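You operate a simulated robot arm through the tools that you are given. There is no shell and no other tool. Be economical: measure what you need, move in short steps, check, and stop when the job is done.

Carry out the task below with a simulated two-armed robot. There is one attempt and no reset: what you move stays moved.

JOB
Put one of the pink can with a loose valve cups from the top of the square steel stand on the low shelf of the long steel bench. Then take the blue can from the top of the square steel stand and leave it on the top of the long steel bench. Then take the divider from the second shelf from the bottom of the steel rack and leave it on the top of the side bench. The order counts. Set down upright: pink can with a loose valve cup, blue can.
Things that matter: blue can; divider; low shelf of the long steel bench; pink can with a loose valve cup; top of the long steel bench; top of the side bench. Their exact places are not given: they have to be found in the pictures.

Only the result counts: the job must be done as asked and must still hold three seconds after the hand-in. Knocking over, shifting, dropping, spilling or breaking anything else fails it.

ROBOT AND FRAMES
Two 7-joint arms with two-finger parallel grippers on one trunk, on a base that drives. Base frame: it is fixed to the floor where the robot stands at the start and does not move with it; the origin is under the middle of the robot, x ahead of it, y to its left, z up. Lengths are in m, angles in degrees, forces in N, time in s.
The left shoulder is at the start at [0.086, 0.174, 1.147], the right one opposite. With the tool pointing down near the work surface each hand reaches from about 0.1 to 0.62 m from the robot's upright axis, wherever it stands, measured 20 degrees to its own side. Places, roughly: divider [-7, -1.75, 0.5]; low shelf of the long steel bench [-1.5, 0.5, 0.2]; pink can with a loose valve cup (5x5x14 cm) [0.7, 0.1, 0.9]; top of the long steel bench [-1.5, 0.5, 0.9]; top of the side bench [-7.1, 1.2, 0.8]. Payload 3.6 kg a hand.
The tool frame of a hand sits at the grasp point between the pads (the TCP): z along the fingers, y along the line on which they close. The tips reach 0.03 m beyond it. The gripper opens to 0.11 m. The fingers are 0.02 m wide and 0.01 m thick; the gripper's body (0.048 by 0.112 m) begins 0.055 m behind the TCP.
Orientation is told as [roll, pitch, yaw] about the base's x, y, z axes, in that order, counted from this pose: with the fingers straight down and closing along the base's y, the tool's x points along the base's -x, its y along +y and its z along -z.

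CONTROLS
- The arms move only by the tool send_rows. It takes "left_increments", "right_increments" or both (then of equal length, played together; a hand with none holds still); each is a list of rows, each a list of 7 numbers: the shift along the base's x, y, z in units of 50 mm (1.0 is 50 mm), then the turn, a rotation vector about the base's x, y, z in units of 4 degrees (1.0 is 4 degrees), then the closure in counts, from 0 (fully open) to 255 (shut). In form: [[dx, dy, dz, rx, ry, rz, grip], ...]. A call has 1 to 8 rows; each row shifts and turns the commanded pose from where the row before left it. A call with a number of a shift or a turn outside -1 to 1 is refused whole. Rows are played at 5 a second. More than 0.05 m and 8.6 degrees between two rows, or a gripper value outside its range, and nothing of the call is played. A pose out of reach is approached as far as the arm can. The call stops where the force on the tool passes 40 N (or 10 N more than at its start, if that is more) or the arm is blocked; 0.2 s more then pass. Each finger travels about 0.153 m/s and halts on what it meets, pressing with about 25 N; the grip force reading is that of the motor and also rises with nothing between the fingers. The clock runs only during rows and for 0.2 s after the last one: add rows that do not move to give the fingers time. It gives the time, the measured TCP pose, the force on the tool (base axes), the opening and the grip force at its end, in the units of the frame above (readings bear some noise), with the torque about the TCP (base axes, N m) and any sound that the robot's microphone picked up.
- Cameras (640 x 400 px; columns grow to the right, rows downward): "scene" is now at [0.1853, -0.0058, 1.3287]; the picture's right is [-0.06, -1.00, 0.00], its down [-0.51, 0.03, -0.86] and it looks along [0.86, -0.05, -0.51] (base axes); focal length 271 px, centre (320, 200). "left" rides on the left gripper at [0.073, -0.017, -0.103] in its tool frame; the picture's right is [0.23, 0.97, 0.00], its down [-0.76, 0.18, -0.62] and it looks along [-0.61, 0.14, 0.78] (tool axes); focal length 222 px, centre (320, 200). "right" rides on the right gripper at [0.073, 0.017, -0.103] in its tool frame; the picture's right is [-0.23, 0.97, 0.00], its down [-0.76, -0.18, -0.62] and it looks along [-0.61, -0.14, 0.78] (tool axes); focal length 222 px, centre (320, 200).
- snapshot(camera): a new picture of that camera. No time passes.
- lift_body(by): slides the trunk up (or, below 0, down) by that many m; the arms and the scene camera ride with it, the base frame stays. It gives what a move gives, with no picture.
- steer(legs): drives the robot by 1 to 6 legs, each [ahead, left, turn to the left] in m, m and degrees, along the robot's own axes; the way and the turn of a leg run together, so that a leg with both is an arc; at most 1.5 m and 180 degrees a leg. The arms and the cameras ride along, it lands a little off, and it stops where it bumps. It gives what a move gives.
- pan_tilt(pan, tilt): turns the head with the scene camera to pan (to the left, within 86 degrees either way) and tilt (down, from -29 to 69), counted from straight ahead of the robot. It gives what a move gives.
- point_at(camera, pixels): for up to 12 pixels [column, row] of the newest picture of that camera ("zoom" is the newest enlarged one), the place [x, y, z] in the base frame of the surface seen there, good to about 0.003 m. No time passes.
- enlarge(camera, box): a new picture of the part [left, top, right, bottom] of that camera's present view, enlarged. No time passes.
- job_done(): hands the job in; it is judged then, once.

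Go step by step. Measure first, check grasps and placings, and put right what went wrong. The budget is 110 turns and 108 pictures, counting those below and the enlarged ones. Unless the task says otherwise, let go and move clear before handing in, and close with one line.

The tools are called after ">>>" as a command line: name --argument value ..., lists and objects as JSON in quotes. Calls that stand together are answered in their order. send_rows: Moves the arms, as the interface text tells. Its arguments: {"type":"object","properties":{"left_increments":{"type":"array"},"right_increments":{"type":"array"}},"required":[]} The other tools are called the same way: lift_body (by) slides the trunk up or down; steer (legs) drives the base; pan_tilt (pan, tilt) turns the head that bears the scene camera; snapshot (camera) takes a picture; point_at (camera, pixels) gives the place of the surface under pixels of a picture; enlarge (camera, box) takes an enlarged picture of a part of a camera's view; job_done () hands the job in.

At the start:

```text
time_s: 0.0
left_ee_pos: [0.4868, 0.2022, 1.1836]
left_ee_rot: [-0.1, -0.2, 0.2]
left_wrist_force: [0.1, -0.2, -0.3]
left_torque: [-0.02, -0.03, -0.03]
left_gripper_width: 0.1099
left_gripper_force: 0.1
right_ee_pos: [0.3772, -0.1664, 1.1678]
right_ee_rot: [0.0, 0.1, 0.0]
right_wrist_force: [0.5, 0.9, -0.4]
right_torque: [0.03, 0.0, 0.0]
right_gripper_width: 0.1102
right_gripper_force: 0.1
trunk travel left (down, up): [-0.264, 0.499]
robot x, y, heading: [0.0006, 0.0012, -0.0]
head pan, tilt: [-3.3, 30.4]
```

scene: 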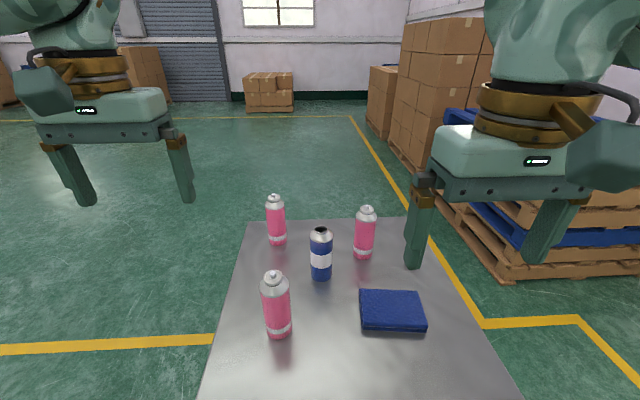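
right: 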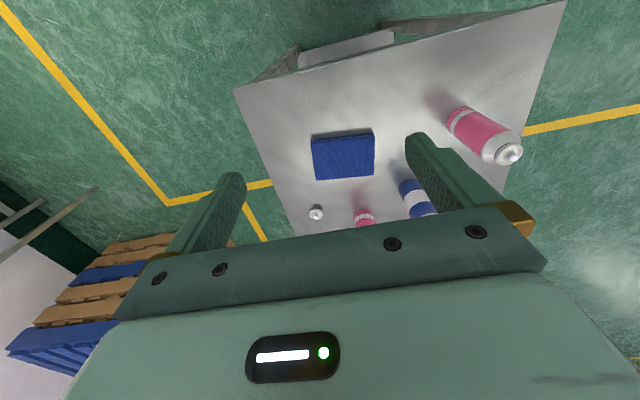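
left: 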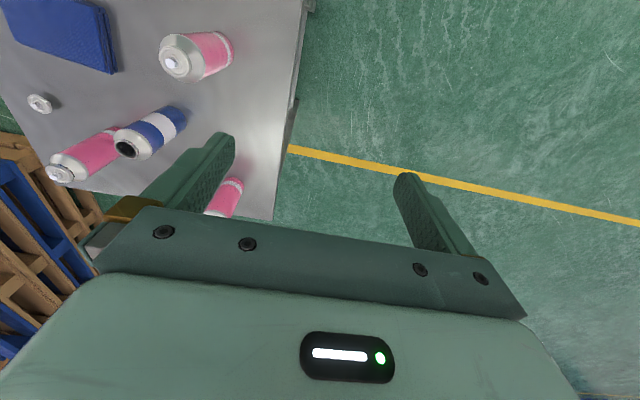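

The scene shows three pink cans (275,220), (365,232), (276,305), one blue can (321,255), and a blue cloth. I'll enlarge and measure them.

>>> enlarge --camera "scene" --box '[220, 180, 460, 350]'

>>> point_at --camera "scene" --pixels '[[276, 310], [274, 274], [276, 222], [365, 235], [366, 209], [321, 262], [320, 232], [392, 305], [250, 300], [250, 221], [405, 221], [300, 390]]'

>>> enlarge --camera "left" --box '[0, 0, 300, 220]'

```text
2.35 times, centred on (340, 265) of scene
```

zoom: 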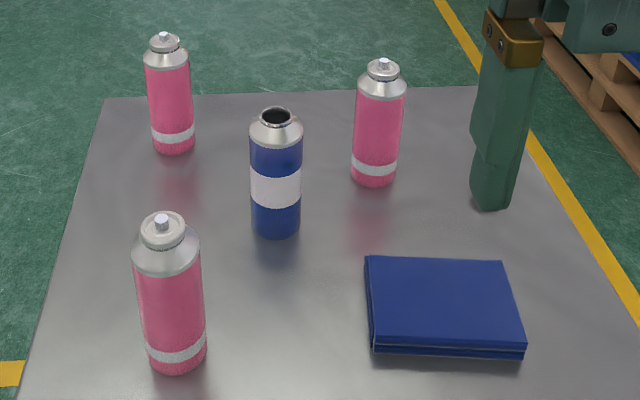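

```text
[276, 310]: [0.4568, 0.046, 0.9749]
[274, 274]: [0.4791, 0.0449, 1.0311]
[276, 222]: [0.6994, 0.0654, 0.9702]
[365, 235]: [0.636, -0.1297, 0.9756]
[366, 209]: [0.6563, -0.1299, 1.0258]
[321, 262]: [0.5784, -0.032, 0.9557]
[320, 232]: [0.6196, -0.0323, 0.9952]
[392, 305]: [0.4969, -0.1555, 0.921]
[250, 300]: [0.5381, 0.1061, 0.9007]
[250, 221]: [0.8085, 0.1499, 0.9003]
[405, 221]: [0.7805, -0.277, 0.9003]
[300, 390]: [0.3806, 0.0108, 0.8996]
```

```text
1.82 times, centred on (150, 110) of left
```

zoom: 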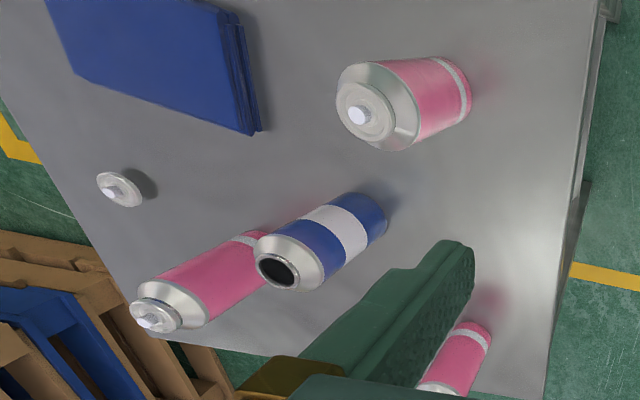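

Near pink can's centre is about (0.482, 0.048), with its top at 1.04. I'll swing the left hand to a 52° forward tilt above it, which suits the low shelf later.

>>> send_rows --left_increments '[[-0.023, -0.238, -0.09, 0, -1, 0, 0], [-0.023, -0.238, -0.09, 0, -1, 0, 0], [-0.023, -0.238, -0.09, 0, -1, 0, 0], [-0.023, -0.238, -0.09, 0, -1, 0, 0], [-0.023, -0.238, -0.09, 0, -1, 0, 0], [-0.023, -0.238, -0.09, 0, -1, 0, 0], [-0.023, -0.238, -0.09, 0, -1, 0, 0], [-0.023, -0.238, -0.09, 0, -1, 0, 0]]'

>>> send_rows --left_increments '[[-0.023, -0.238, -0.09, 0, -1, 0, 0], [-0.023, -0.238, -0.09, 0, -1, 0, 0], [-0.023, -0.238, -0.09, 0, -1, 0, 0], [-0.023, -0.238, -0.09, 0, -1, 0, 0], [-0.023, -0.238, -0.09, 0, -1, 0, 0], [0, 0, 0, 0, 0, 0, 0]]'

>>> snapshot --camera "scene"

>>> snapshot --camera "left"

```text
time_s: 1.8
left_ee_pos: [0.4789, 0.1073, 1.146]
left_ee_rot: [-0.2, -32.3, 0.1]
left_wrist_force: [-0.3, -0.2, -0.9]
left_torque: [0.0, -0.06, 0.0]
left_gripper_width: 0.1101
left_gripper_force: 0.0
right_ee_pos: [0.3765, -0.1653, 1.1668]
right_ee_rot: [0.0, 0.1, 0.0]
right_wrist_force: [0.6, 0.1, -0.3]
right_torque: [0.02, -0.01, -0.02]
right_gripper_width: 0.11
right_gripper_force: 0.0
trunk travel left (down, up): [-0.264, 0.499]
robot x, y, heading: [-0.002, -0.0003, 0.1]
head pan, tilt: [-3.3, 30.4]
```

```text
time_s: 3.2
left_ee_pos: [0.4722, 0.0482, 1.1235]
left_ee_rot: [-0.3, -52.4, 0.3]
left_wrist_force: [-0.1, 1.0, -0.4]
left_torque: [-0.01, 0.04, 0.02]
left_gripper_width: 0.1099
left_gripper_force: 0.0
right_ee_pos: [0.3762, -0.1659, 1.1673]
right_ee_rot: [-0.1, 0.1, 0.0]
right_wrist_force: [-0.3, -0.5, 0.4]
right_torque: [0.03, -0.01, 0.0]
right_gripper_width: 0.11
right_gripper_force: 0.1
trunk travel left (down, up): [-0.264, 0.499]
robot x, y, heading: [0.0015, -0.001, 0.2]
head pan, tilt: [-3.3, 30.4]
```

```text
102 pictures are left
```

scene: 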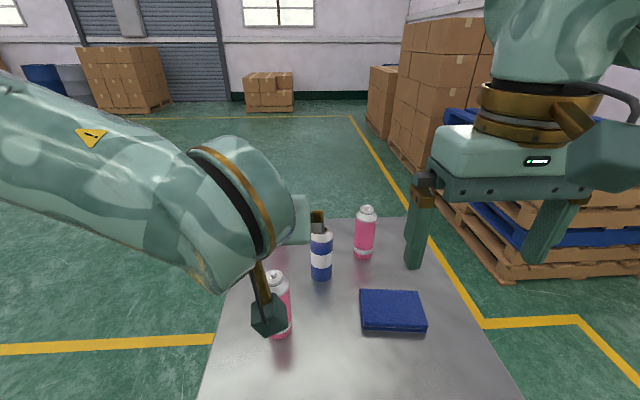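

```text
101 pictures are left
```

left: 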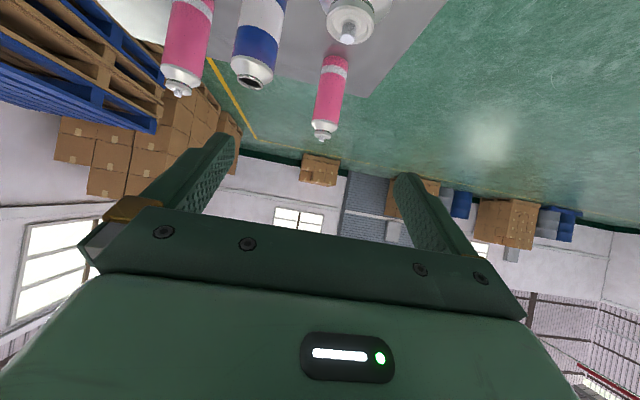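

The tilt is in place and the near can sits at (348,25) in the left view. I'll check its axis before descending.

>>> point_at --camera "left" --pixels '[[348, 35], [330, 5], [374, 5], [352, 3], [262, 10], [248, 82]]'

```text
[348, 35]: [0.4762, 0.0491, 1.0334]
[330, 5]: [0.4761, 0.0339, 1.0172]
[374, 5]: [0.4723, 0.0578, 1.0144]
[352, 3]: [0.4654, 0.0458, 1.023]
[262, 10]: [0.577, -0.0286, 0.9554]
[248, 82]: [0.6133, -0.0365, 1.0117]
```

The can axis is confirmed at about (0.481, 0.047). I'll descend straight to z about 0.965.

>>> send_rows --left_increments '[[0, 0, -0.8, 0, 0, 0, 0], [0, 0, -0.8, 0, 0, 0, 0], [0, 0, -0.6, 0, 0, 0, 0], [0, 0, -0.5, 0, 0, 0, 0], [0, 0, -0.45, 0, 0, 0, 0], [0.05, 0, 0, 0, 0, 0, 0]]'

>>> snapshot --camera "scene"

>>> snapshot --camera "left"

```text
time_s: 4.6
left_ee_pos: [0.4774, 0.0459, 0.9672]
left_ee_rot: [-0.2, -52.2, 0.4]
left_wrist_force: [0.3, 0.3, 0.4]
left_torque: [0.03, 0.02, -0.02]
left_gripper_width: 0.11
left_gripper_force: 0.1
right_ee_pos: [0.3758, -0.167, 1.1674]
right_ee_rot: [0.0, 0.1, 0.0]
right_wrist_force: [-0.5, 0.6, -0.1]
right_torque: [-0.01, 0.01, 0.0]
right_gripper_width: 0.1098
right_gripper_force: 0.2
trunk travel left (down, up): [-0.264, 0.499]
robot x, y, heading: [-0.0039, -0.0002, -0.0]
head pan, tilt: [-3.3, 30.4]
```

```text
100 pictures are left
```

scene: 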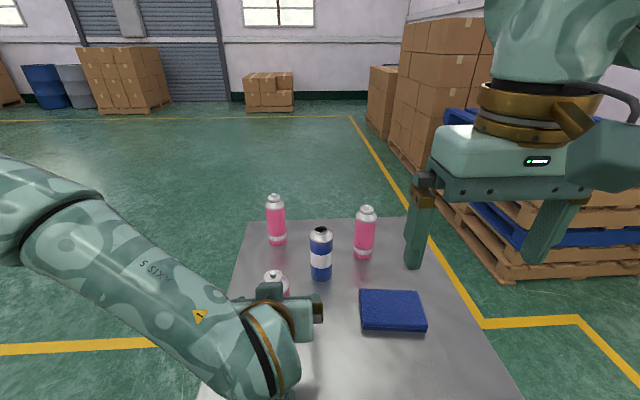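

```text
99 pictures are left
```

left: 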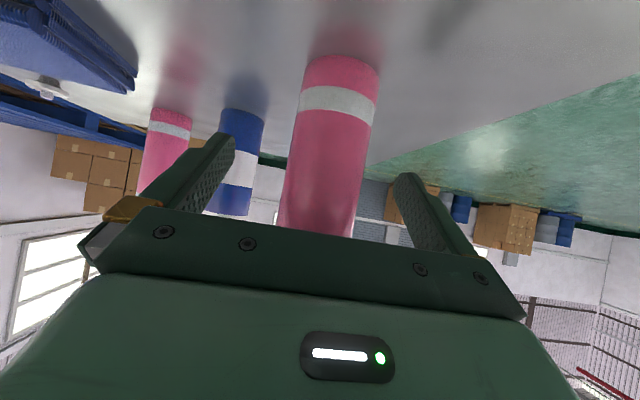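

The can is centred between the fingers in the left view, so I'll close gently.

>>> send_rows --left_increments '[[0, 0, 0, 0, 0, 0, 90], [0, 0, 0, 0, 0, 0, 130], [0, 0, 0, 0, 0, 0, 150], [0, 0, 0, 0, 0, 0, 150]]'

```text
time_s: 5.6
left_ee_pos: [0.4763, 0.0463, 0.9663]
left_ee_rot: [-0.3, -52.2, 0.3]
left_wrist_force: [0.2, -0.3, 0.7]
left_torque: [0.01, 0.02, -0.03]
left_gripper_width: 0.0453
left_gripper_force: 0.4
right_ee_pos: [0.3763, -0.1668, 1.167]
right_ee_rot: [0.0, 0.1, 0.0]
right_wrist_force: [-1.2, 0.3, -0.7]
right_torque: [-0.03, 0.0, 0.01]
right_gripper_width: 0.1101
right_gripper_force: 0.1
trunk travel left (down, up): [-0.264, 0.499]
robot x, y, heading: [-0.0005, -0.0005, -0.1]
head pan, tilt: [-3.3, 30.4]
```

The width of 0.0453 just matches the command, so there is no contact yet. I'll close further.

>>> send_rows --left_increments '[[0, 0, 0, 0, 0, 0, 180], [0, 0, 0, 0, 0, 0, 255], [0, 0, 0, 0, 0, 0, 255], [0, 0, 0, 0, 0, 0, 255]]'

```text
time_s: 6.6
left_ee_pos: [0.4758, 0.0458, 0.9656]
left_ee_rot: [-0.3, -52.2, 0.4]
left_wrist_force: [0.6, 0.1, 1.5]
left_torque: [0.01, 0.0, 0.01]
left_gripper_width: 0.0435
left_gripper_force: 24.6
right_ee_pos: [0.3768, -0.1666, 1.1663]
right_ee_rot: [0.0, 0.2, 0.1]
right_wrist_force: [-0.2, 1.5, -1.0]
right_torque: [0.01, 0.0, 0.0]
right_gripper_width: 0.11
right_gripper_force: 0.0
trunk travel left (down, up): [-0.264, 0.499]
robot x, y, heading: [0.0009, 0.0003, 0.1]
head pan, tilt: [-3.3, 30.4]
```

It is gripped at 0.0435 with 25 N. I'll lift it gently by about 0.15 m.

>>> send_rows --left_increments '[[0, 0, 0.3, 0, 0, 0, 255], [0, 0, 0.5, 0, 0, 0, 255], [0, 0, 0.6, 0, 0, 0, 255], [0, 0, 0.6, 0, 0, 0, 255], [0, 0, 0.5, 0, 0, 0, 255], [0, 0, 0.5, 0, 0, 0, 255], [0, 0, 0.3, 0, 0, 0, 255]]'

>>> snapshot --camera "left"

>>> pan_tilt --pan 86 --tilt 25

>>> snapshot --camera "scene"

```text
time_s: 8.2
left_ee_pos: [0.476, 0.0479, 1.131]
left_ee_rot: [-0.3, -52.2, 0.3]
left_wrist_force: [-0.6, 0.4, -0.7]
left_torque: [0.0, 0.01, -0.01]
left_gripper_width: 0.0435
left_gripper_force: 24.8
right_ee_pos: [0.3776, -0.1659, 1.1665]
right_ee_rot: [0.0, 0.1, 0.0]
right_wrist_force: [0.5, -0.3, -1.1]
right_torque: [-0.05, -0.01, 0.01]
right_gripper_width: 0.1102
right_gripper_force: 0.0
trunk travel left (down, up): [-0.264, 0.499]
robot x, y, heading: [-0.0021, -0.0002, -0.1]
head pan, tilt: [-3.3, 30.4]
```

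```text
98 pictures are left
```

left: 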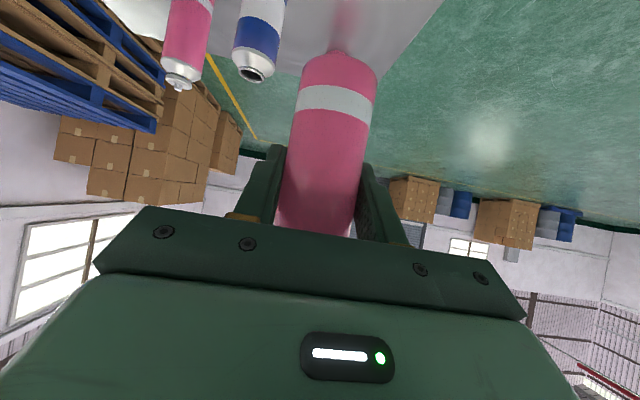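

```text
time_s: 9.8
left_ee_pos: [0.4763, 0.0471, 1.1304]
left_ee_rot: [-0.3, -52.2, 0.4]
left_wrist_force: [-0.3, 0.5, -0.7]
left_torque: [-0.01, -0.01, 0.02]
left_gripper_width: 0.0434
left_gripper_force: 24.3
right_ee_pos: [0.3762, -0.1655, 1.1667]
right_ee_rot: [0.0, 0.1, 0.0]
right_wrist_force: [-0.3, -0.4, 0.4]
right_torque: [-0.01, 0.0, 0.0]
right_gripper_width: 0.1097
right_gripper_force: 0.1
trunk travel left (down, up): [-0.264, 0.499]
robot x, y, heading: [0.0013, 0.001, 0.1]
head pan, tilt: [85.9, 25.0]
```

```text
97 pictures are left
```

scene: 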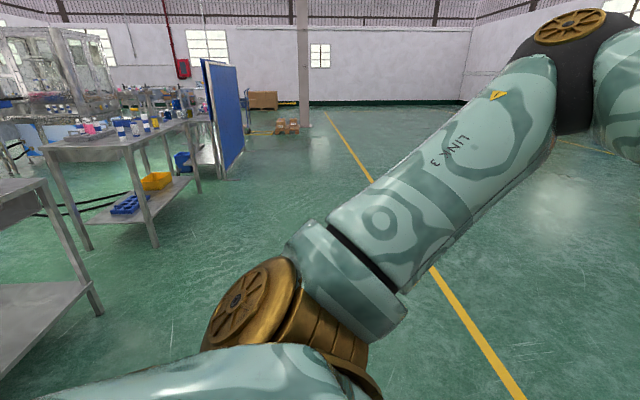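

The can is held. I'll back off and turn left to face the benches.

>>> steer --legs '[[-0.3, 0, 0], [0, 0, 90]]'

>>> snapshot --camera "scene"

```text
time_s: 15.8
left_ee_pos: [-0.3738, 0.4736, 1.1315]
left_ee_rot: [-0.4, -52.1, 92.7]
left_wrist_force: [0.4, -0.5, -0.6]
left_torque: [-0.03, 0.05, 0.0]
left_gripper_width: 0.0434
left_gripper_force: 24.5
right_ee_pos: [-0.1572, 0.3821, 1.1672]
right_ee_rot: [0.0, 0.0, 92.3]
right_wrist_force: [0.9, -0.9, -0.2]
right_torque: [-0.01, -0.04, 0.03]
right_gripper_width: 0.11
right_gripper_force: 0.0
trunk travel left (down, up): [-0.264, 0.499]
robot x, y, heading: [-0.3067, 0.0012, 92.2]
head pan, tilt: [85.9, 25.0]
```

```text
96 pictures are left
```

scene: 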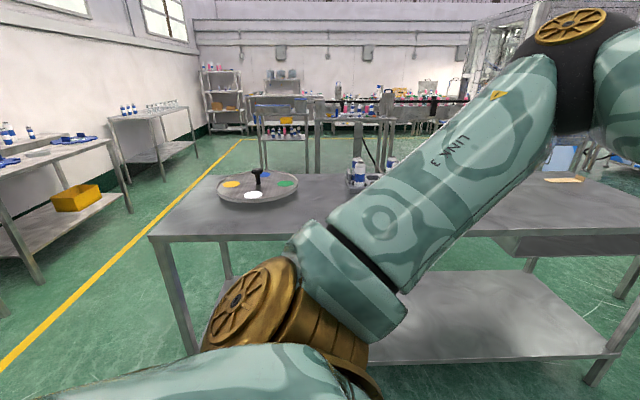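

The long steel bench is directly behind the start, with a tray and cans on top and a clear low shelf. I'll measure it.

>>> point_at --camera "scene" --pixels '[[150, 236], [310, 225], [450, 236], [620, 234], [215, 176], [620, 353], [400, 360], [450, 320], [530, 272], [195, 353], [330, 178], [540, 240]]'

>>> steer --legs '[[0, 0, 89]]'

>>> pan_tilt --pan 0 --tilt 30

>>> snapshot --camera "scene"

```text
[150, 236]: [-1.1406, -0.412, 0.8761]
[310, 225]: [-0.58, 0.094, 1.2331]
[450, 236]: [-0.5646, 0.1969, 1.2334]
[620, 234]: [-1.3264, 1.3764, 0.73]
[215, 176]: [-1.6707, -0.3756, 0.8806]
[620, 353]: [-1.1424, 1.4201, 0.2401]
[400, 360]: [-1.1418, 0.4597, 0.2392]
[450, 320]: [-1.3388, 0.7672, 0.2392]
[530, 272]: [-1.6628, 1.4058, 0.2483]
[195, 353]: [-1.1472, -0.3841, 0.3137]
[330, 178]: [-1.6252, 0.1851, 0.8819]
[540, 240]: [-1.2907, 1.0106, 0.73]
```

```text
time_s: 20.0
left_ee_pos: [-0.7827, -0.062, 1.1315]
left_ee_rot: [-0.2, -52.2, -178.0]
left_wrist_force: [-0.5, 0.1, 0.0]
left_torque: [-0.03, 0.01, 0.0]
left_gripper_width: 0.0434
left_gripper_force: 25.1
right_ee_pos: [-0.6904, 0.1551, 1.1682]
right_ee_rot: [0.1, 0.1, -178.3]
right_wrist_force: [0.5, -0.2, -0.3]
right_torque: [-0.03, -0.05, 0.02]
right_gripper_width: 0.11
right_gripper_force: 0.0
trunk travel left (down, up): [-0.264, 0.499]
robot x, y, heading: [-0.3099, 0.0019, -178.3]
head pan, tilt: [85.9, 25.0]
```

```text
time_s: 21.6
left_ee_pos: [-0.7827, -0.0613, 1.1311]
left_ee_rot: [-0.3, -52.3, -178.0]
left_wrist_force: [-0.2, -0.4, -1.0]
left_torque: [0.01, 0.0, 0.0]
left_gripper_width: 0.0436
left_gripper_force: 25.2
right_ee_pos: [-0.6893, 0.1546, 1.1676]
right_ee_rot: [0.1, 0.1, -178.3]
right_wrist_force: [0.1, 0.0, -0.4]
right_torque: [0.0, 0.01, 0.0]
right_gripper_width: 0.1101
right_gripper_force: 0.1
trunk travel left (down, up): [-0.264, 0.499]
robot x, y, heading: [-0.3035, 0.0019, -178.5]
head pan, tilt: [0.0, 30.0]
```

```text
95 pictures are left
```

scene: 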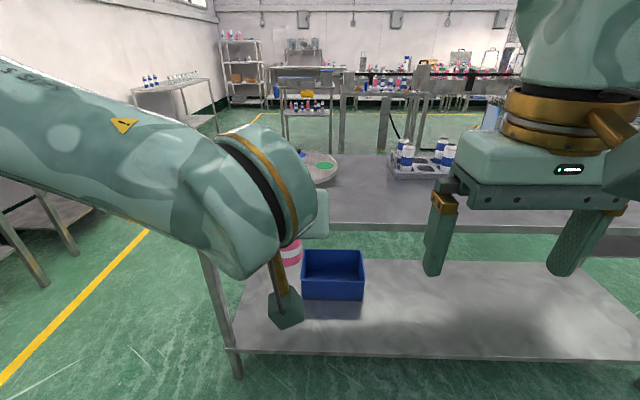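

The low shelf has only a blue bin at (333,275). I'll measure the bin and the free area, and lower the trunk while still away from the bench.

>>> point_at --camera "scene" --pixels '[[303, 298], [362, 298], [363, 252], [400, 310], [480, 310], [380, 355], [380, 226], [480, 290], [410, 275], [330, 167], [395, 178], [395, 200]]'

>>> steer --legs '[[0, -0.48, -1.5]]'

>>> lift_body --by -0.264

```text
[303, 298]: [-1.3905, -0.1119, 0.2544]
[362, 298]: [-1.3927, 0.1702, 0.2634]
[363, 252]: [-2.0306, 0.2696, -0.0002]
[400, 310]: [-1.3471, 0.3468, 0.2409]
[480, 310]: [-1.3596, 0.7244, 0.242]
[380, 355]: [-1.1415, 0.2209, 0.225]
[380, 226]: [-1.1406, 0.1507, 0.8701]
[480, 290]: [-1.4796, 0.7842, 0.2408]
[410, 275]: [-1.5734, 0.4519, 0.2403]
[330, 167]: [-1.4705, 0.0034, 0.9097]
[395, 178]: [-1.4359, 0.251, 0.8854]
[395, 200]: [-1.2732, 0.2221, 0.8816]
```

```text
time_s: 24.5
left_ee_pos: [-0.7906, 0.4333, 1.1313]
left_ee_rot: [-0.2, -52.3, -179.9]
left_wrist_force: [-0.3, -0.4, 0.0]
left_torque: [-0.01, 0.0, 0.01]
left_gripper_width: 0.0436
left_gripper_force: 25.4
right_ee_pos: [-0.691, 0.6474, 1.1679]
right_ee_rot: [0.0, 0.1, 179.9]
right_wrist_force: [0.1, 0.1, -0.5]
right_torque: [-0.02, -0.02, 0.03]
right_gripper_width: 0.1098
right_gripper_force: 0.0
trunk travel left (down, up): [-0.264, 0.499]
robot x, y, heading: [-0.3124, 0.4805, 180.1]
head pan, tilt: [0.0, 30.0]
```

```text
time_s: 27.2
left_ee_pos: [-0.7914, 0.4298, 0.8635]
left_ee_rot: [0.8, -51.9, 179.6]
left_wrist_force: [0.5, 0.5, -0.4]
left_torque: [-0.07, 0.0, 0.03]
left_gripper_width: 0.0434
left_gripper_force: 25.4
right_ee_pos: [-0.6898, 0.6463, 0.9026]
right_ee_rot: [0.0, 0.0, 179.8]
right_wrist_force: [0.4, 0.3, -0.1]
right_torque: [0.01, -0.01, 0.01]
right_gripper_width: 0.1099
right_gripper_force: 0.0
trunk travel left (down, up): [0.0, 0.763]
robot x, y, heading: [-0.3177, 0.4787, 179.7]
head pan, tilt: [0.0, 30.0]
```

Now I'll lower the left hand toward z about 0.34 in the open, and raise the right hand clear of the bench top.

>>> send_rows --left_increments '[[0, 0, -0.8, 0, 0, 0, 255], [0, 0, -1, 0, 0, 0, 255], [0, 0, -1, 0, 0, 0, 255], [0, 0, -1, 0, 0, 0, 255], [0, 0, -1, 0, 0, 0, 255], [0, 0, -1, 0, 0, 0, 255], [0, 0, -1, 0, 0, 0, 255], [0, 0, 0, 0, 0, 0, 255]]' --right_increments '[[0, 0, 0.5, 0, 0, 0, 0], [0, 0, 0.5, 0, 0, 0, 0], [0, 0, 0.5, 0, 0, 0, 0], [0, 0, 0.5, 0, 0, 0, 0], [0, 0, 0.5, 0, 0, 0, 0], [0, 0, 0.5, 0, 0, 0, 0], [0, 0, 0, 0, 0, 0, 0], [0, 0, 0, 0, 0, 0, 0]]'

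>>> send_rows --left_increments '[[0, 0, -0.9, 0, 0, 0, 255], [0, 0, -0.9, 0, 0, 0, 255], [0, 0, -0.9, 0, 0, 0, 255], [0, 0, -0.7, 0, 0, 0, 255], [0, 0, -0.3, 0, 0, 0, 255], [0, 0, 0, 0, 0, 0, 255]]'

>>> snapshot --camera "scene"

>>> snapshot --camera "left"

```text
time_s: 29.0
left_ee_pos: [-0.8421, 0.4236, 0.599]
left_ee_rot: [-0.2, -52.3, -179.9]
left_wrist_force: [-0.4, -0.3, 0.5]
left_torque: [0.0, -0.02, 0.04]
left_gripper_width: 0.0435
left_gripper_force: 25.0
left hand out of reach, approached as far as the arm can: row 2, 3, 4, 5
right_ee_pos: [-0.6919, 0.6433, 1.0504]
right_ee_rot: [0.1, 0.1, 179.9]
right_wrist_force: [1.0, -0.2, -0.1]
right_torque: [0.01, 0.01, -0.03]
right_gripper_width: 0.1099
right_gripper_force: 0.1
trunk travel left (down, up): [0.0, 0.763]
robot x, y, heading: [-0.3142, 0.4784, 180.0]
head pan, tilt: [0.0, 30.0]
```

```text
time_s: 30.4
left_ee_pos: [-0.8425, 0.4211, 0.4161]
left_ee_rot: [-0.2, -52.2, -179.9]
left_wrist_force: [0.1, 0.1, -0.5]
left_torque: [0.0, 0.0, -0.01]
left_gripper_width: 0.0437
left_gripper_force: 24.9
right_ee_pos: [-0.6922, 0.6453, 1.0503]
right_ee_rot: [0.1, 0.0, 179.9]
right_wrist_force: [-1.0, -0.1, 0.6]
right_torque: [0.01, -0.01, -0.04]
right_gripper_width: 0.1098
right_gripper_force: 0.0
trunk travel left (down, up): [0.0, 0.763]
robot x, y, heading: [-0.3118, 0.4786, 179.6]
head pan, tilt: [0.0, 30.0]
```

```text
94 pictures are left
```

scene: 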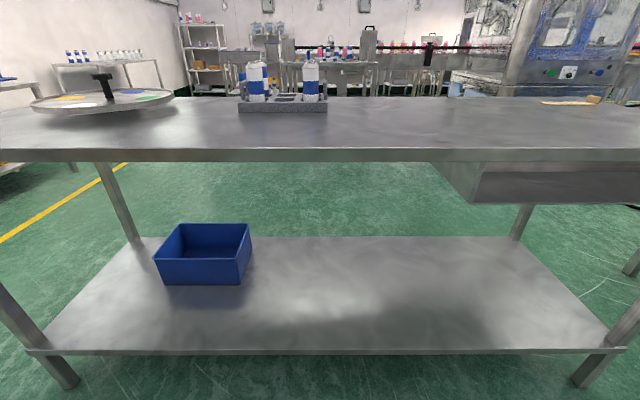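

```text
93 pictures are left
```

left: 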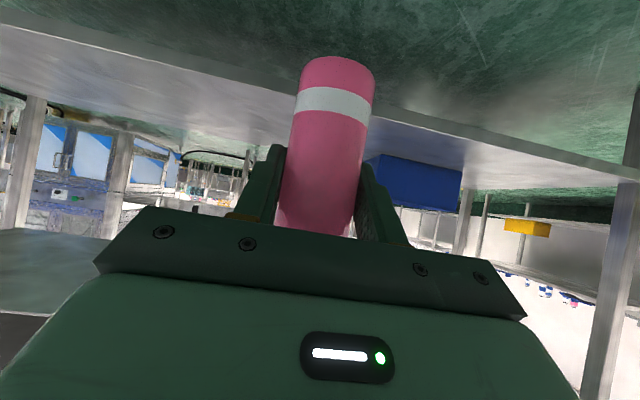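

Free shelf lies right of the bin, and the can is held upright. I'll check where the left arm is by looking down-left before driving in.

>>> pan_tilt --pan 15 --tilt 65

>>> snapshot --camera "scene"

```text
time_s: 31.4
left_ee_pos: [-0.8414, 0.4224, 0.4168]
left_ee_rot: [-0.4, -52.1, -179.9]
left_wrist_force: [1.1, -0.3, -1.1]
left_torque: [-0.03, -0.03, 0.0]
left_gripper_width: 0.0434
left_gripper_force: 24.9
right_ee_pos: [-0.6917, 0.6453, 1.0501]
right_ee_rot: [0.1, 0.1, 179.9]
right_wrist_force: [-0.5, -0.3, -0.1]
right_torque: [-0.01, -0.03, -0.03]
right_gripper_width: 0.11
right_gripper_force: 0.2
trunk travel left (down, up): [0.0, 0.763]
robot x, y, heading: [-0.3142, 0.4783, 179.8]
head pan, tilt: [15.0, 65.0]
```

```text
92 pictures are left
```

scene: 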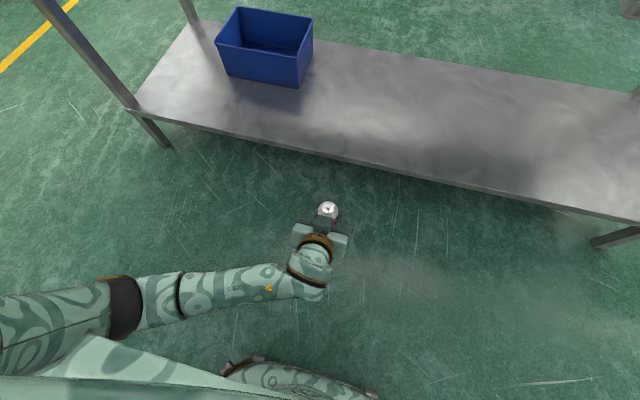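

The arm is compact, with its elbow well back. I'll lower slightly and drive 0.41 m forward under the bench top.

>>> point_at --camera "scene" --pixels '[[300, 380], [230, 365], [120, 300], [310, 268]]'

>>> steer --legs '[[0.41, 0, 0]]'

>>> snapshot --camera "left"

>>> snapshot --camera "scene"

```text
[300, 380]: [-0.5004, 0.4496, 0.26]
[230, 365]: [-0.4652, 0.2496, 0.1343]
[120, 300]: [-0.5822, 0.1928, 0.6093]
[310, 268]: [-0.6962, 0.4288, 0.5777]
```

```text
time_s: 33.9
left_ee_pos: [-1.2501, 0.4311, 0.4166]
left_ee_rot: [-0.3, -52.3, 179.6]
left_wrist_force: [0.3, -0.2, -1.0]
left_torque: [-0.01, -0.02, -0.03]
left_gripper_width: 0.0432
left_gripper_force: 24.8
right_ee_pos: [-1.0983, 0.6507, 1.0482]
right_ee_rot: [0.0, 0.1, 179.4]
right_wrist_force: [-0.4, -0.4, -0.1]
right_torque: [0.0, 0.03, 0.01]
right_gripper_width: 0.1102
right_gripper_force: 0.1
trunk travel left (down, up): [0.0, 0.763]
robot x, y, heading: [-0.7215, 0.4833, 179.3]
head pan, tilt: [15.0, 65.0]
```

```text
91 pictures are left
```

left: 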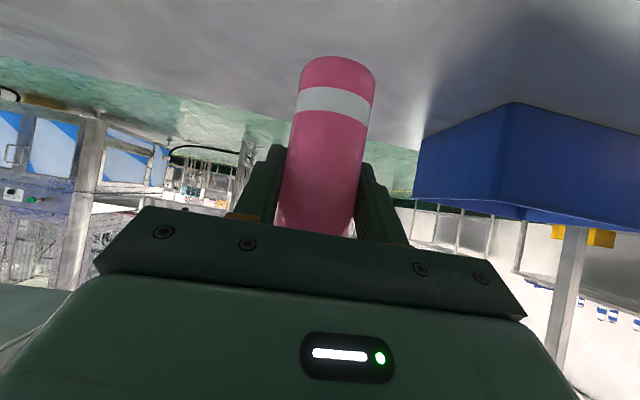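

```text
90 pictures are left
```

scene: 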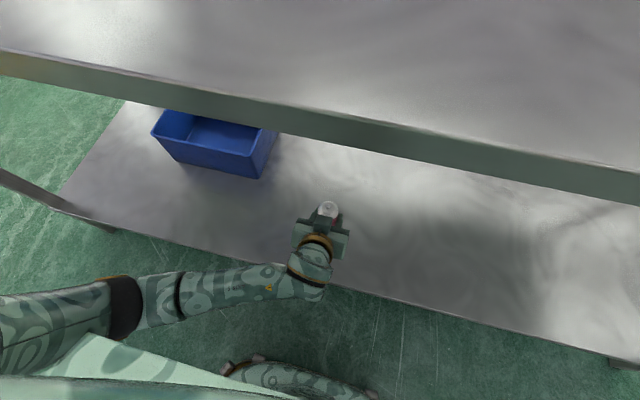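

The can is over the shelf about 0.11 m in from the edge. I'll move 0.03 m further in and descend, slowing near contact (TCP about 0.306).

>>> send_rows --left_increments '[[-0.3, 0, -0.5, 0, 0, 0, 255], [-0.3, 0, -0.6, 0, 0, 0, 255], [0, 0, -0.5, 0, 0, 0, 255], [0, 0, -0.3, 0, 0, 0, 255], [0, 0, -0.15, 0, 0, 0, 255], [0, 0, 0, 0, 0, 0, 255]]'

>>> snapshot --camera "left"

```text
time_s: 35.3
left_ee_pos: [-1.28, 0.431, 0.3142]
left_ee_rot: [-0.3, -52.3, 179.6]
left_wrist_force: [0.1, -0.2, -1.0]
left_torque: [0.03, 0.03, -0.03]
left_gripper_width: 0.0433
left_gripper_force: 24.7
right_ee_pos: [-1.0983, 0.6515, 1.0504]
right_ee_rot: [0.1, 0.1, 179.3]
right_wrist_force: [-0.8, -0.3, -0.4]
right_torque: [0.03, 0.0, -0.04]
right_gripper_width: 0.1098
right_gripper_force: 0.0
trunk travel left (down, up): [0.0, 0.763]
robot x, y, heading: [-0.7194, 0.48, 179.1]
head pan, tilt: [15.0, 65.0]
```

```text
89 pictures are left
```

left: 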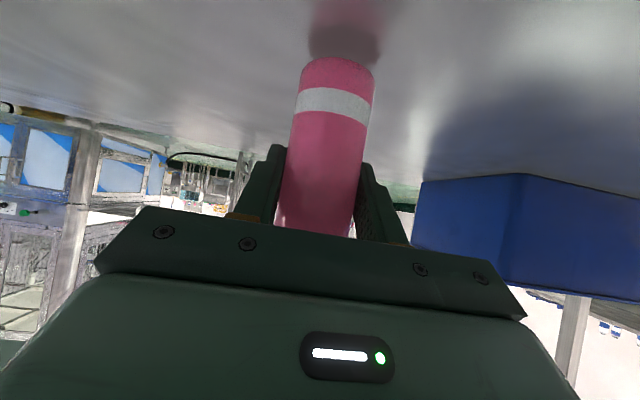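

The base is about 8 mm above the shelf. I'll lower in small steps until contact.

>>> send_rows --left_increments '[[0, 0, -0.06, 0, 0, 0, 255], [0, 0, -0.05, 0, 0, 0, 255], [0, 0, -0.03, 0, 0, 0, 255], [0, 0, -0.03, 0, 0, 0, 255]]'

```text
time_s: 36.3
left_ee_pos: [-1.2806, 0.4311, 0.3056]
left_ee_rot: [-0.4, -52.2, 179.6]
left_wrist_force: [-0.5, -0.5, -0.6]
left_torque: [0.0, -0.01, 0.0]
left_gripper_width: 0.0435
left_gripper_force: 24.7
right_ee_pos: [-1.098, 0.6502, 1.0501]
right_ee_rot: [0.1, 0.1, 179.3]
right_wrist_force: [-0.2, 1.1, -0.9]
right_torque: [0.01, 0.03, -0.05]
right_gripper_width: 0.11
right_gripper_force: 0.0
trunk travel left (down, up): [0.0, 0.763]
robot x, y, heading: [-0.7232, 0.4831, 179.1]
head pan, tilt: [15.0, 65.0]
```

>>> send_rows --left_increments '[[0, 0, -0.03, 0, 0, 0, 255], [0, 0, 0, 0, 0, 0, 255]]'

>>> enlarge --camera "left" --box '[240, 0, 440, 125]'

```text
time_s: 36.9
left_ee_pos: [-1.2817, 0.4311, 0.306]
left_ee_rot: [-0.2, -52.5, 179.6]
left_wrist_force: [0.5, -0.1, 9.9]
left_torque: [-0.14, 0.02, -0.02]
left_gripper_width: 0.0435
left_gripper_force: 24.9
right_ee_pos: [-1.0967, 0.6516, 1.0502]
right_ee_rot: [0.0, 0.0, 179.4]
right_wrist_force: [-0.2, 0.4, -0.1]
right_torque: [-0.04, -0.04, 0.0]
right_gripper_width: 0.1101
right_gripper_force: 0.1
trunk travel left (down, up): [0.0, 0.763]
robot x, y, heading: [-0.7196, 0.4801, 179.5]
head pan, tilt: [15.0, 65.0]
```

```text
3.20 times, centred on (340, 62) of left
```

zoom: 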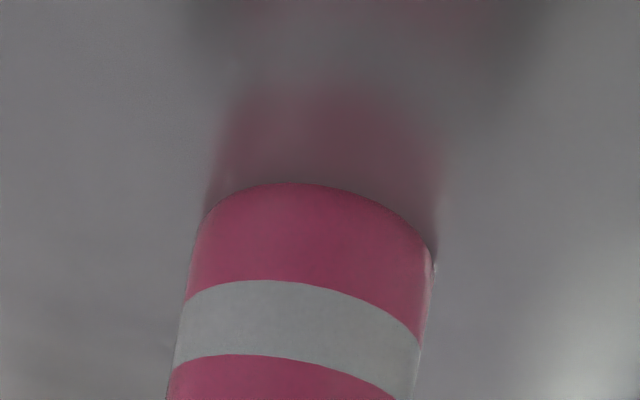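

Contact reads 10 N, so the can stands on the shelf. I'll open slowly and back straight out.

>>> send_rows --left_increments '[[0, 0, 0, 0, 0, 0, 140], [0, 0, 0, 0, 0, 0, 100], [0, 0, 0, 0, 0, 0, 50], [0, 0, 0, 0, 0, 0, 0], [0, 0, 0, 0, 0, 0, 0]]'

>>> send_rows --left_increments '[[0.4, 0, 0.2, 0, 0, 0, 0], [0.5, 0, 0.3, 0, 0, 0, 0], [0.6, 0, 0.3, 0, 0, 0, 0], [0.6, 0, 0.3, 0, 0, 0, 0], [0, 0, 0, 0, 0, 0, 0]]'

>>> snapshot --camera "scene"

>>> snapshot --camera "left"

```text
time_s: 38.1
left_ee_pos: [-1.2798, 0.4301, 0.3039]
left_ee_rot: [-0.3, -52.2, 179.6]
left_wrist_force: [0.3, -0.5, -0.5]
left_torque: [0.01, -0.01, 0.01]
left_gripper_width: 0.1101
left_gripper_force: 0.1
right_ee_pos: [-1.0983, 0.6505, 1.0497]
right_ee_rot: [0.2, 0.0, 179.3]
right_wrist_force: [0.1, -0.9, 0.0]
right_torque: [0.01, 0.02, 0.02]
right_gripper_width: 0.11
right_gripper_force: 0.1
trunk travel left (down, up): [0.0, 0.763]
robot x, y, heading: [-0.7225, 0.4798, 179.2]
head pan, tilt: [15.0, 65.0]
```

```text
time_s: 39.5
left_ee_pos: [-1.2162, 0.4013, 0.3709]
left_ee_rot: [7.4, -57.1, 171.8]
left_wrist_force: [0.4, 0.1, -0.5]
left_torque: [-0.02, 0.02, 0.01]
left_gripper_width: 0.1098
left_gripper_force: 0.0
right_ee_pos: [-1.0984, 0.6502, 1.0494]
right_ee_rot: [0.0, 0.1, 179.2]
right_wrist_force: [0.6, -1.2, -0.8]
right_torque: [0.0, 0.02, 0.0]
right_gripper_width: 0.1102
right_gripper_force: 0.0
trunk travel left (down, up): [0.0, 0.763]
robot x, y, heading: [-0.7208, 0.4805, 179.1]
head pan, tilt: [15.0, 65.0]
stopped in row 5 (left hand): the arm was blocked; the commanded pose is now the measured one
```

```text
87 pictures are left
```

scene: 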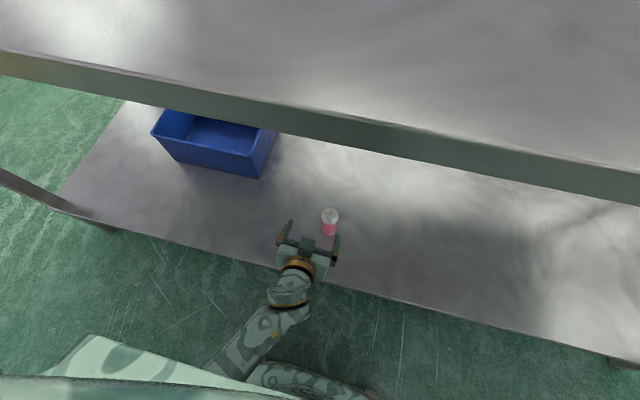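

```text
86 pictures are left
```

left: 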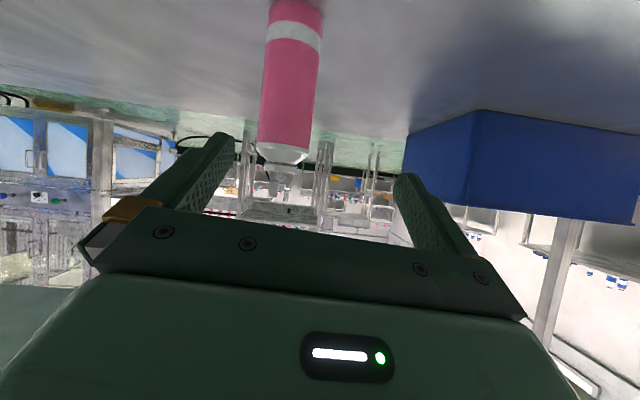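

The can stands on the shelf and the arm just folded against its own limit. I'll drive straight back to clear it.

>>> steer --legs '[[-0.45, 0, 0]]'

>>> pan_tilt --pan 0 --tilt 40

>>> snapshot --camera "scene"

```text
time_s: 42.3
left_ee_pos: [-0.7579, 0.3969, 0.3706]
left_ee_rot: [7.1, -56.9, 172.0]
left_wrist_force: [-0.4, 0.3, 0.1]
left_torque: [0.01, -0.02, 0.01]
left_gripper_width: 0.1101
left_gripper_force: 0.1
right_ee_pos: [-0.6415, 0.6445, 1.049]
right_ee_rot: [0.0, 0.2, 179.4]
right_wrist_force: [0.5, -0.3, 0.3]
right_torque: [-0.02, -0.01, -0.02]
right_gripper_width: 0.1103
right_gripper_force: 0.0
trunk travel left (down, up): [0.0, 0.763]
robot x, y, heading: [-0.2634, 0.475, 179.4]
head pan, tilt: [15.0, 65.0]
```

```text
time_s: 43.2
left_ee_pos: [-0.7571, 0.3965, 0.3707]
left_ee_rot: [7.3, -57.1, 171.8]
left_wrist_force: [-0.4, -0.4, 0.8]
left_torque: [-0.04, -0.01, 0.0]
left_gripper_width: 0.11
left_gripper_force: 0.0
right_ee_pos: [-0.6406, 0.644, 1.0493]
right_ee_rot: [-0.1, 0.1, 179.3]
right_wrist_force: [0.1, -0.5, -0.3]
right_torque: [0.01, 0.02, -0.02]
right_gripper_width: 0.1099
right_gripper_force: 0.1
trunk travel left (down, up): [0.0, 0.763]
robot x, y, heading: [-0.2661, 0.4744, 179.1]
head pan, tilt: [0.0, 40.0]
```

```text
85 pictures are left
```

scene: 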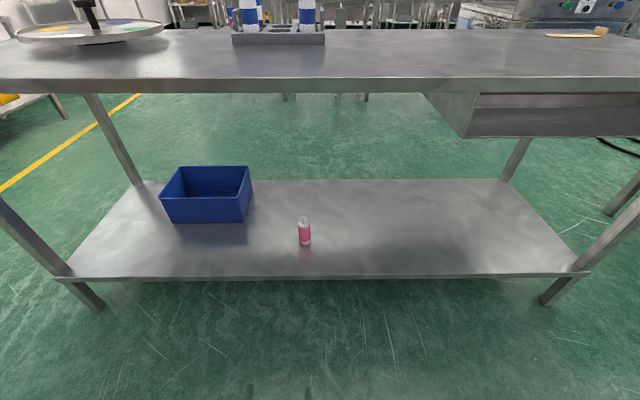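

The pink can stands upright on the low shelf. Now I'll raise the trunk and bring the left hand back up in the open.

>>> lift_body --by 0.264

>>> send_rows --left_increments '[[-0.3, -0.2, 0.9, 0, 0, 0.5, 0], [-0.3, -0.2, 0.9, 0, 0, 0.5, 0], [0, -0.2, 0.9, 0, 0, 0.5, 0], [0, -0.2, 0.9, 0, 0, 0, 0], [0, 0, 0.9, 0, 0, 0, 0], [0, 0, 0.9, 0, 0, 0, 0], [0, 0, 0.9, 0, 0, 0, 0], [0, 0, 0.9, 0, 0, 0, 0]]'

>>> send_rows --left_increments '[[0, 0, 0.9, 0, 0, 0, 0], [0, 0, 0.9, 0, 0, 0, 0], [0, 0, 0.5, 0, 0, 0, 0]]'

>>> snapshot --camera "scene"

```text
time_s: 44.6
left_ee_pos: [-0.7554, 0.3408, 0.4864]
left_ee_rot: [22.0, -56.0, 156.6]
left_wrist_force: [0.3, 0.6, -0.1]
left_torque: [-0.02, -0.01, -0.02]
left_gripper_width: 0.1098
left_gripper_force: 0.0
right_ee_pos: [-0.6314, 0.6461, 1.1789]
right_ee_rot: [0.1, -0.7, 179.3]
right_wrist_force: [0.3, 1.2, 0.0]
right_torque: [0.0, -0.05, -0.06]
right_gripper_width: 0.11
right_gripper_force: 0.0
trunk travel left (down, up): [-0.125, 0.638]
robot x, y, heading: [-0.2645, 0.4733, 179.4]
head pan, tilt: [0.0, 40.0]
stopped: the arm was blocked; the commanded pose is now the measured one
```

```text
time_s: 45.6
left_ee_pos: [-0.7806, 0.2717, 0.6457]
left_ee_rot: [35.4, -52.3, 148.7]
left_wrist_force: [-0.9, 0.0, -0.4]
left_torque: [0.01, -0.02, 0.0]
left_gripper_width: 0.11
left_gripper_force: 0.2
right_ee_pos: [-0.6318, 0.6455, 1.1771]
right_ee_rot: [0.0, -0.6, 179.2]
right_wrist_force: [0.5, 0.2, -0.3]
right_torque: [-0.01, 0.01, 0.01]
right_gripper_width: 0.1101
right_gripper_force: 0.1
trunk travel left (down, up): [-0.125, 0.638]
robot x, y, heading: [-0.2626, 0.4748, 179.4]
head pan, tilt: [0.0, 40.0]
stopped in row 4 (left hand): the arm was blocked; the commanded pose is now the measured one
```

```text
time_s: 46.3
left_ee_pos: [-0.7788, 0.2484, 0.7415]
left_ee_rot: [46.6, -46.4, 137.6]
left_wrist_force: [-0.1, 1.0, 0.4]
left_torque: [0.01, 0.01, -0.01]
left_gripper_width: 0.1099
left_gripper_force: 0.2
right_ee_pos: [-0.6321, 0.6459, 1.1782]
right_ee_rot: [0.1, -0.6, 179.2]
right_wrist_force: [-0.4, 0.1, 0.2]
right_torque: [0.01, 0.04, -0.02]
right_gripper_width: 0.1101
right_gripper_force: 0.0
trunk travel left (down, up): [-0.125, 0.638]
robot x, y, heading: [-0.2661, 0.471, 179.2]
head pan, tilt: [0.0, 40.0]
stopped in row 3 (left hand): the arm was blocked; the commanded pose is now the measured one
```

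```text
84 pictures are left
```

scene: 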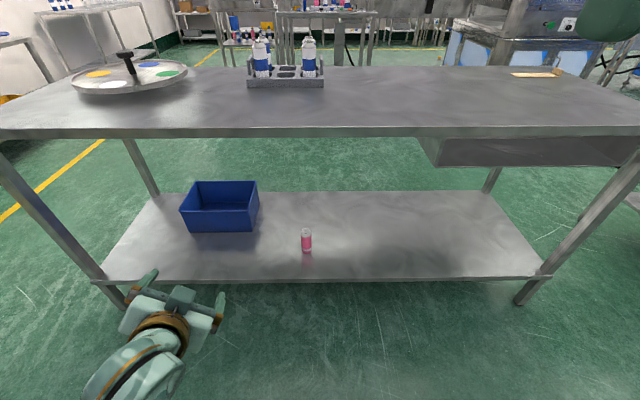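

The left arm is at a joint limit in this folded pose. I'll unwind it by moving forward and up while tilting the fingers back down.

>>> send_rows --left_increments '[[-0.5, -0.3, 0.3, 0.5, -1, 0, 0], [-0.5, -0.3, 0.3, 0.5, -1, 0, 0], [-0.3, -0.3, 0.3, 0.5, -1, 0, 0], [-0.3, -0.3, 0.3, 0.5, -1, 0, 0], [0, -0.2, 0.5, 0.5, -1, 0, 0], [0, 0, 0.5, 0.5, -1, 0, 0], [0, 0, 0.5, 0.5, -1, 0, 0], [0, 0, 0.5, 0.5, -1, 0, 0]]'

```text
time_s: 48.1
left_ee_pos: [-0.8765, 0.1687, 0.8911]
left_ee_rot: [9.0, -26.2, 160.9]
left_wrist_force: [-1.0, 1.0, 0.1]
left_torque: [-0.01, -0.01, 0.04]
left_gripper_width: 0.1099
left_gripper_force: 0.1
left hand out of reach, approached as far as the arm can: row 8
right_ee_pos: [-0.6335, 0.6455, 1.1777]
right_ee_rot: [0.2, -0.6, 179.3]
right_wrist_force: [0.4, 0.2, 0.7]
right_torque: [0.02, 0.0, 0.02]
right_gripper_width: 0.11
right_gripper_force: 0.0
trunk travel left (down, up): [-0.125, 0.638]
robot x, y, heading: [-0.2615, 0.4777, 179.2]
head pan, tilt: [0.0, 40.0]
```

It is free now. I'll continue to the tidy start pose: back a little, up, and pointing down.

>>> send_rows --left_increments '[[0.3, 0.2, 0.5, -0.2, -0.9, 0.5, 0], [0.3, 0.2, 0.5, -0.2, -0.9, 0.5, 0], [0.3, 0.3, 0.5, -0.2, -0.9, 0.5, 0], [0.3, 0.3, 0.5, -0.2, -0.9, 0.5, 0], [0.3, 0.3, 0.5, -0.2, -0.9, 0.5, 0], [0.3, 0.3, 0, -0.2, -0.9, 0.5, 0], [0.3, 0.3, 0, 0, -0.9, 0.5, 0]]'

>>> lift_body --by 0.139

>>> snapshot --camera "scene"

```text
time_s: 49.7
left_ee_pos: [-0.8896, 0.1563, 0.9988]
left_ee_rot: [8.4, -0.5, 175.2]
left_wrist_force: [-0.6, 0.5, -0.6]
left_torque: [-0.02, -0.04, 0.01]
left_gripper_width: 0.1099
left_gripper_force: 0.0
left hand out of reach, approached as far as the arm can: row 1, 2, 3, 4, 5, 6, 7
right_ee_pos: [-0.6323, 0.6446, 1.1779]
right_ee_rot: [0.1, -0.7, 179.3]
right_wrist_force: [0.5, 0.4, 0.1]
right_torque: [-0.02, 0.02, -0.02]
right_gripper_width: 0.1103
right_gripper_force: 0.1
trunk travel left (down, up): [-0.125, 0.638]
robot x, y, heading: [-0.2668, 0.4768, 179.3]
head pan, tilt: [0.0, 40.0]
```

```text
time_s: 51.4
left_ee_pos: [-0.8896, 0.1566, 1.1376]
left_ee_rot: [8.5, -0.4, 175.1]
left_wrist_force: [-0.9, 0.3, -0.1]
left_torque: [0.02, -0.02, -0.04]
left_gripper_width: 0.1097
left_gripper_force: 0.0
right_ee_pos: [-0.6233, 0.6452, 1.3237]
right_ee_rot: [0.4, -2.0, 178.9]
right_wrist_force: [-0.8, -0.1, 0.6]
right_torque: [0.01, -0.01, 0.04]
right_gripper_width: 0.1101
right_gripper_force: 0.0
trunk travel left (down, up): [-0.264, 0.499]
robot x, y, heading: [-0.263, 0.4768, 179.6]
head pan, tilt: [0.0, 40.0]
```

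```text
83 pictures are left
```

scene: 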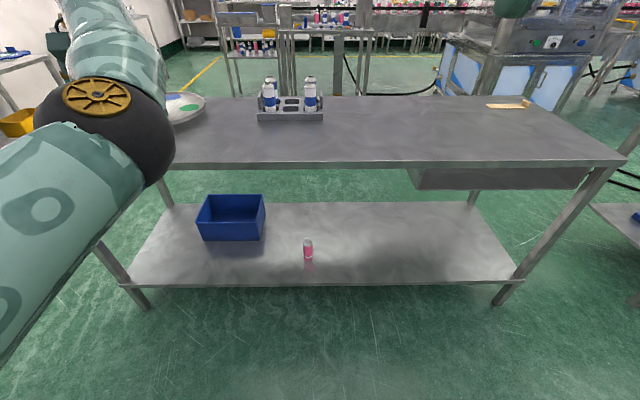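

The left arm is in an awkward branch (elbow up front at (100,130)). I'll try pulling it back in small steps and see how it responds.

>>> send_rows --left_increments '[[0.6, 0, 0.6, -0.5, 0, 0.3, 0], [0.6, 0, 0.6, -0.5, 0, 0.3, 0], [0.6, 0, 0.6, -0.5, 0, 0.3, 0], [0.6, 0, 0.6, -0.5, 0, 0.3, 0]]'

>>> pan_tilt --pan 45 --tilt 30

>>> snapshot --camera "scene"

```text
time_s: 52.4
left_ee_pos: [-0.7834, 0.1373, 1.2635]
left_ee_rot: [16.4, -0.2, 179.8]
left_wrist_force: [0.4, -0.3, -0.2]
left_torque: [0.03, 0.0, 0.02]
left_gripper_width: 0.1101
left_gripper_force: 0.1
left hand out of reach, approached as far as the arm can: row 3, 4
right_ee_pos: [-0.6203, 0.6447, 1.3246]
right_ee_rot: [0.5, -2.0, 179.0]
right_wrist_force: [-0.7, 0.8, -0.7]
right_torque: [-0.02, -0.02, 0.02]
right_gripper_width: 0.1099
right_gripper_force: 0.0
trunk travel left (down, up): [-0.264, 0.499]
robot x, y, heading: [-0.2658, 0.476, 179.4]
head pan, tilt: [0.0, 40.0]
```

```text
time_s: 53.5
left_ee_pos: [-0.7855, 0.1368, 1.2628]
left_ee_rot: [16.4, -0.2, 179.9]
left_wrist_force: [-0.1, 0.2, -0.4]
left_torque: [0.02, -0.03, 0.0]
left_gripper_width: 0.1102
left_gripper_force: 0.0
right_ee_pos: [-0.6223, 0.6451, 1.3236]
right_ee_rot: [0.5, -1.9, 179.1]
right_wrist_force: [-0.4, -0.6, -0.7]
right_torque: [0.01, -0.03, -0.01]
right_gripper_width: 0.11
right_gripper_force: 0.0
trunk travel left (down, up): [-0.264, 0.499]
robot x, y, heading: [-0.2647, 0.4769, 179.2]
head pan, tilt: [45.0, 30.0]
```

```text
82 pictures are left
```

scene: 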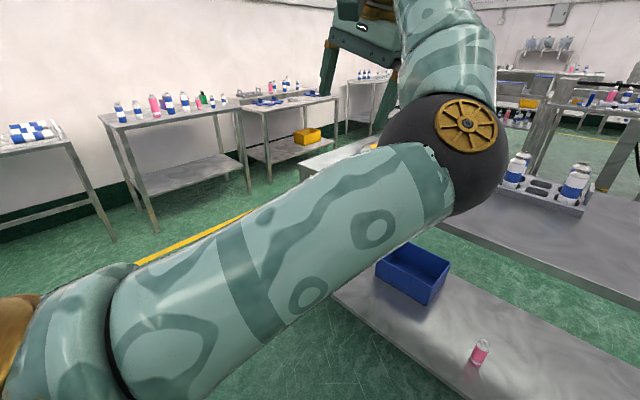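

The left elbow is now folded inward. I'll measure where it is to know if it interferes.

>>> point_at --camera "scene" --pixels '[[470, 125], [470, 205], [420, 170], [300, 250], [150, 340], [440, 60], [390, 140]]'

```text
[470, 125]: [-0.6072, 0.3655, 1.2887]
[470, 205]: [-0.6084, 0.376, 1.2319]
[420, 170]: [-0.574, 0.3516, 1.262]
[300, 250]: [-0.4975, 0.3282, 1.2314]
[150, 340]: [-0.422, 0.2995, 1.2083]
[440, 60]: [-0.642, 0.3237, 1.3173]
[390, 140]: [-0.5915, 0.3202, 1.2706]
```

The elbow sits about 0.12 m left of the axis at z about 1.2, which won't hinder the right arm. I'll go back to the stand and use the right hand for the blue can.

>>> steer --legs '[[0, 0, -179.3], [0, -0.36, 0]]'

>>> pan_tilt --pan -10 --tilt 40

>>> snapshot --camera "scene"

```text
time_s: 63.2
left_ee_pos: [0.253, 0.435, 1.2631]
left_ee_rot: [16.3, -0.2, -2.7]
left_wrist_force: [0.3, 0.5, 0.1]
left_torque: [0.02, 0.0, -0.02]
left_gripper_width: 0.11
left_gripper_force: 0.1
right_ee_pos: [0.0679, -0.0665, 1.3242]
right_ee_rot: [0.5, -2.0, -3.4]
right_wrist_force: [-0.8, 0.1, 0.9]
right_torque: [0.0, -0.04, 0.02]
right_gripper_width: 0.1101
right_gripper_force: 0.1
trunk travel left (down, up): [-0.264, 0.499]
robot x, y, heading: [-0.2836, 0.1173, -2.9]
head pan, tilt: [45.0, 30.0]
```

```text
time_s: 64.5
left_ee_pos: [0.2518, 0.4356, 1.2623]
left_ee_rot: [16.3, -0.2, -2.6]
left_wrist_force: [0.4, 0.0, -0.1]
left_torque: [0.0, 0.02, -0.02]
left_gripper_width: 0.11
left_gripper_force: 0.1
right_ee_pos: [0.0685, -0.0659, 1.3249]
right_ee_rot: [0.3, -2.0, -3.4]
right_wrist_force: [-1.0, -0.3, 0.6]
right_torque: [-0.01, -0.03, 0.01]
right_gripper_width: 0.1099
right_gripper_force: 0.0
trunk travel left (down, up): [-0.264, 0.499]
robot x, y, heading: [-0.2827, 0.1176, -2.9]
head pan, tilt: [-10.0, 40.0]
```

```text
81 pictures are left
```

scene: 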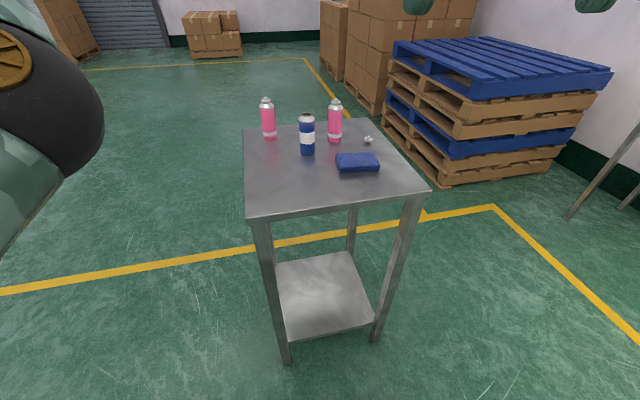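

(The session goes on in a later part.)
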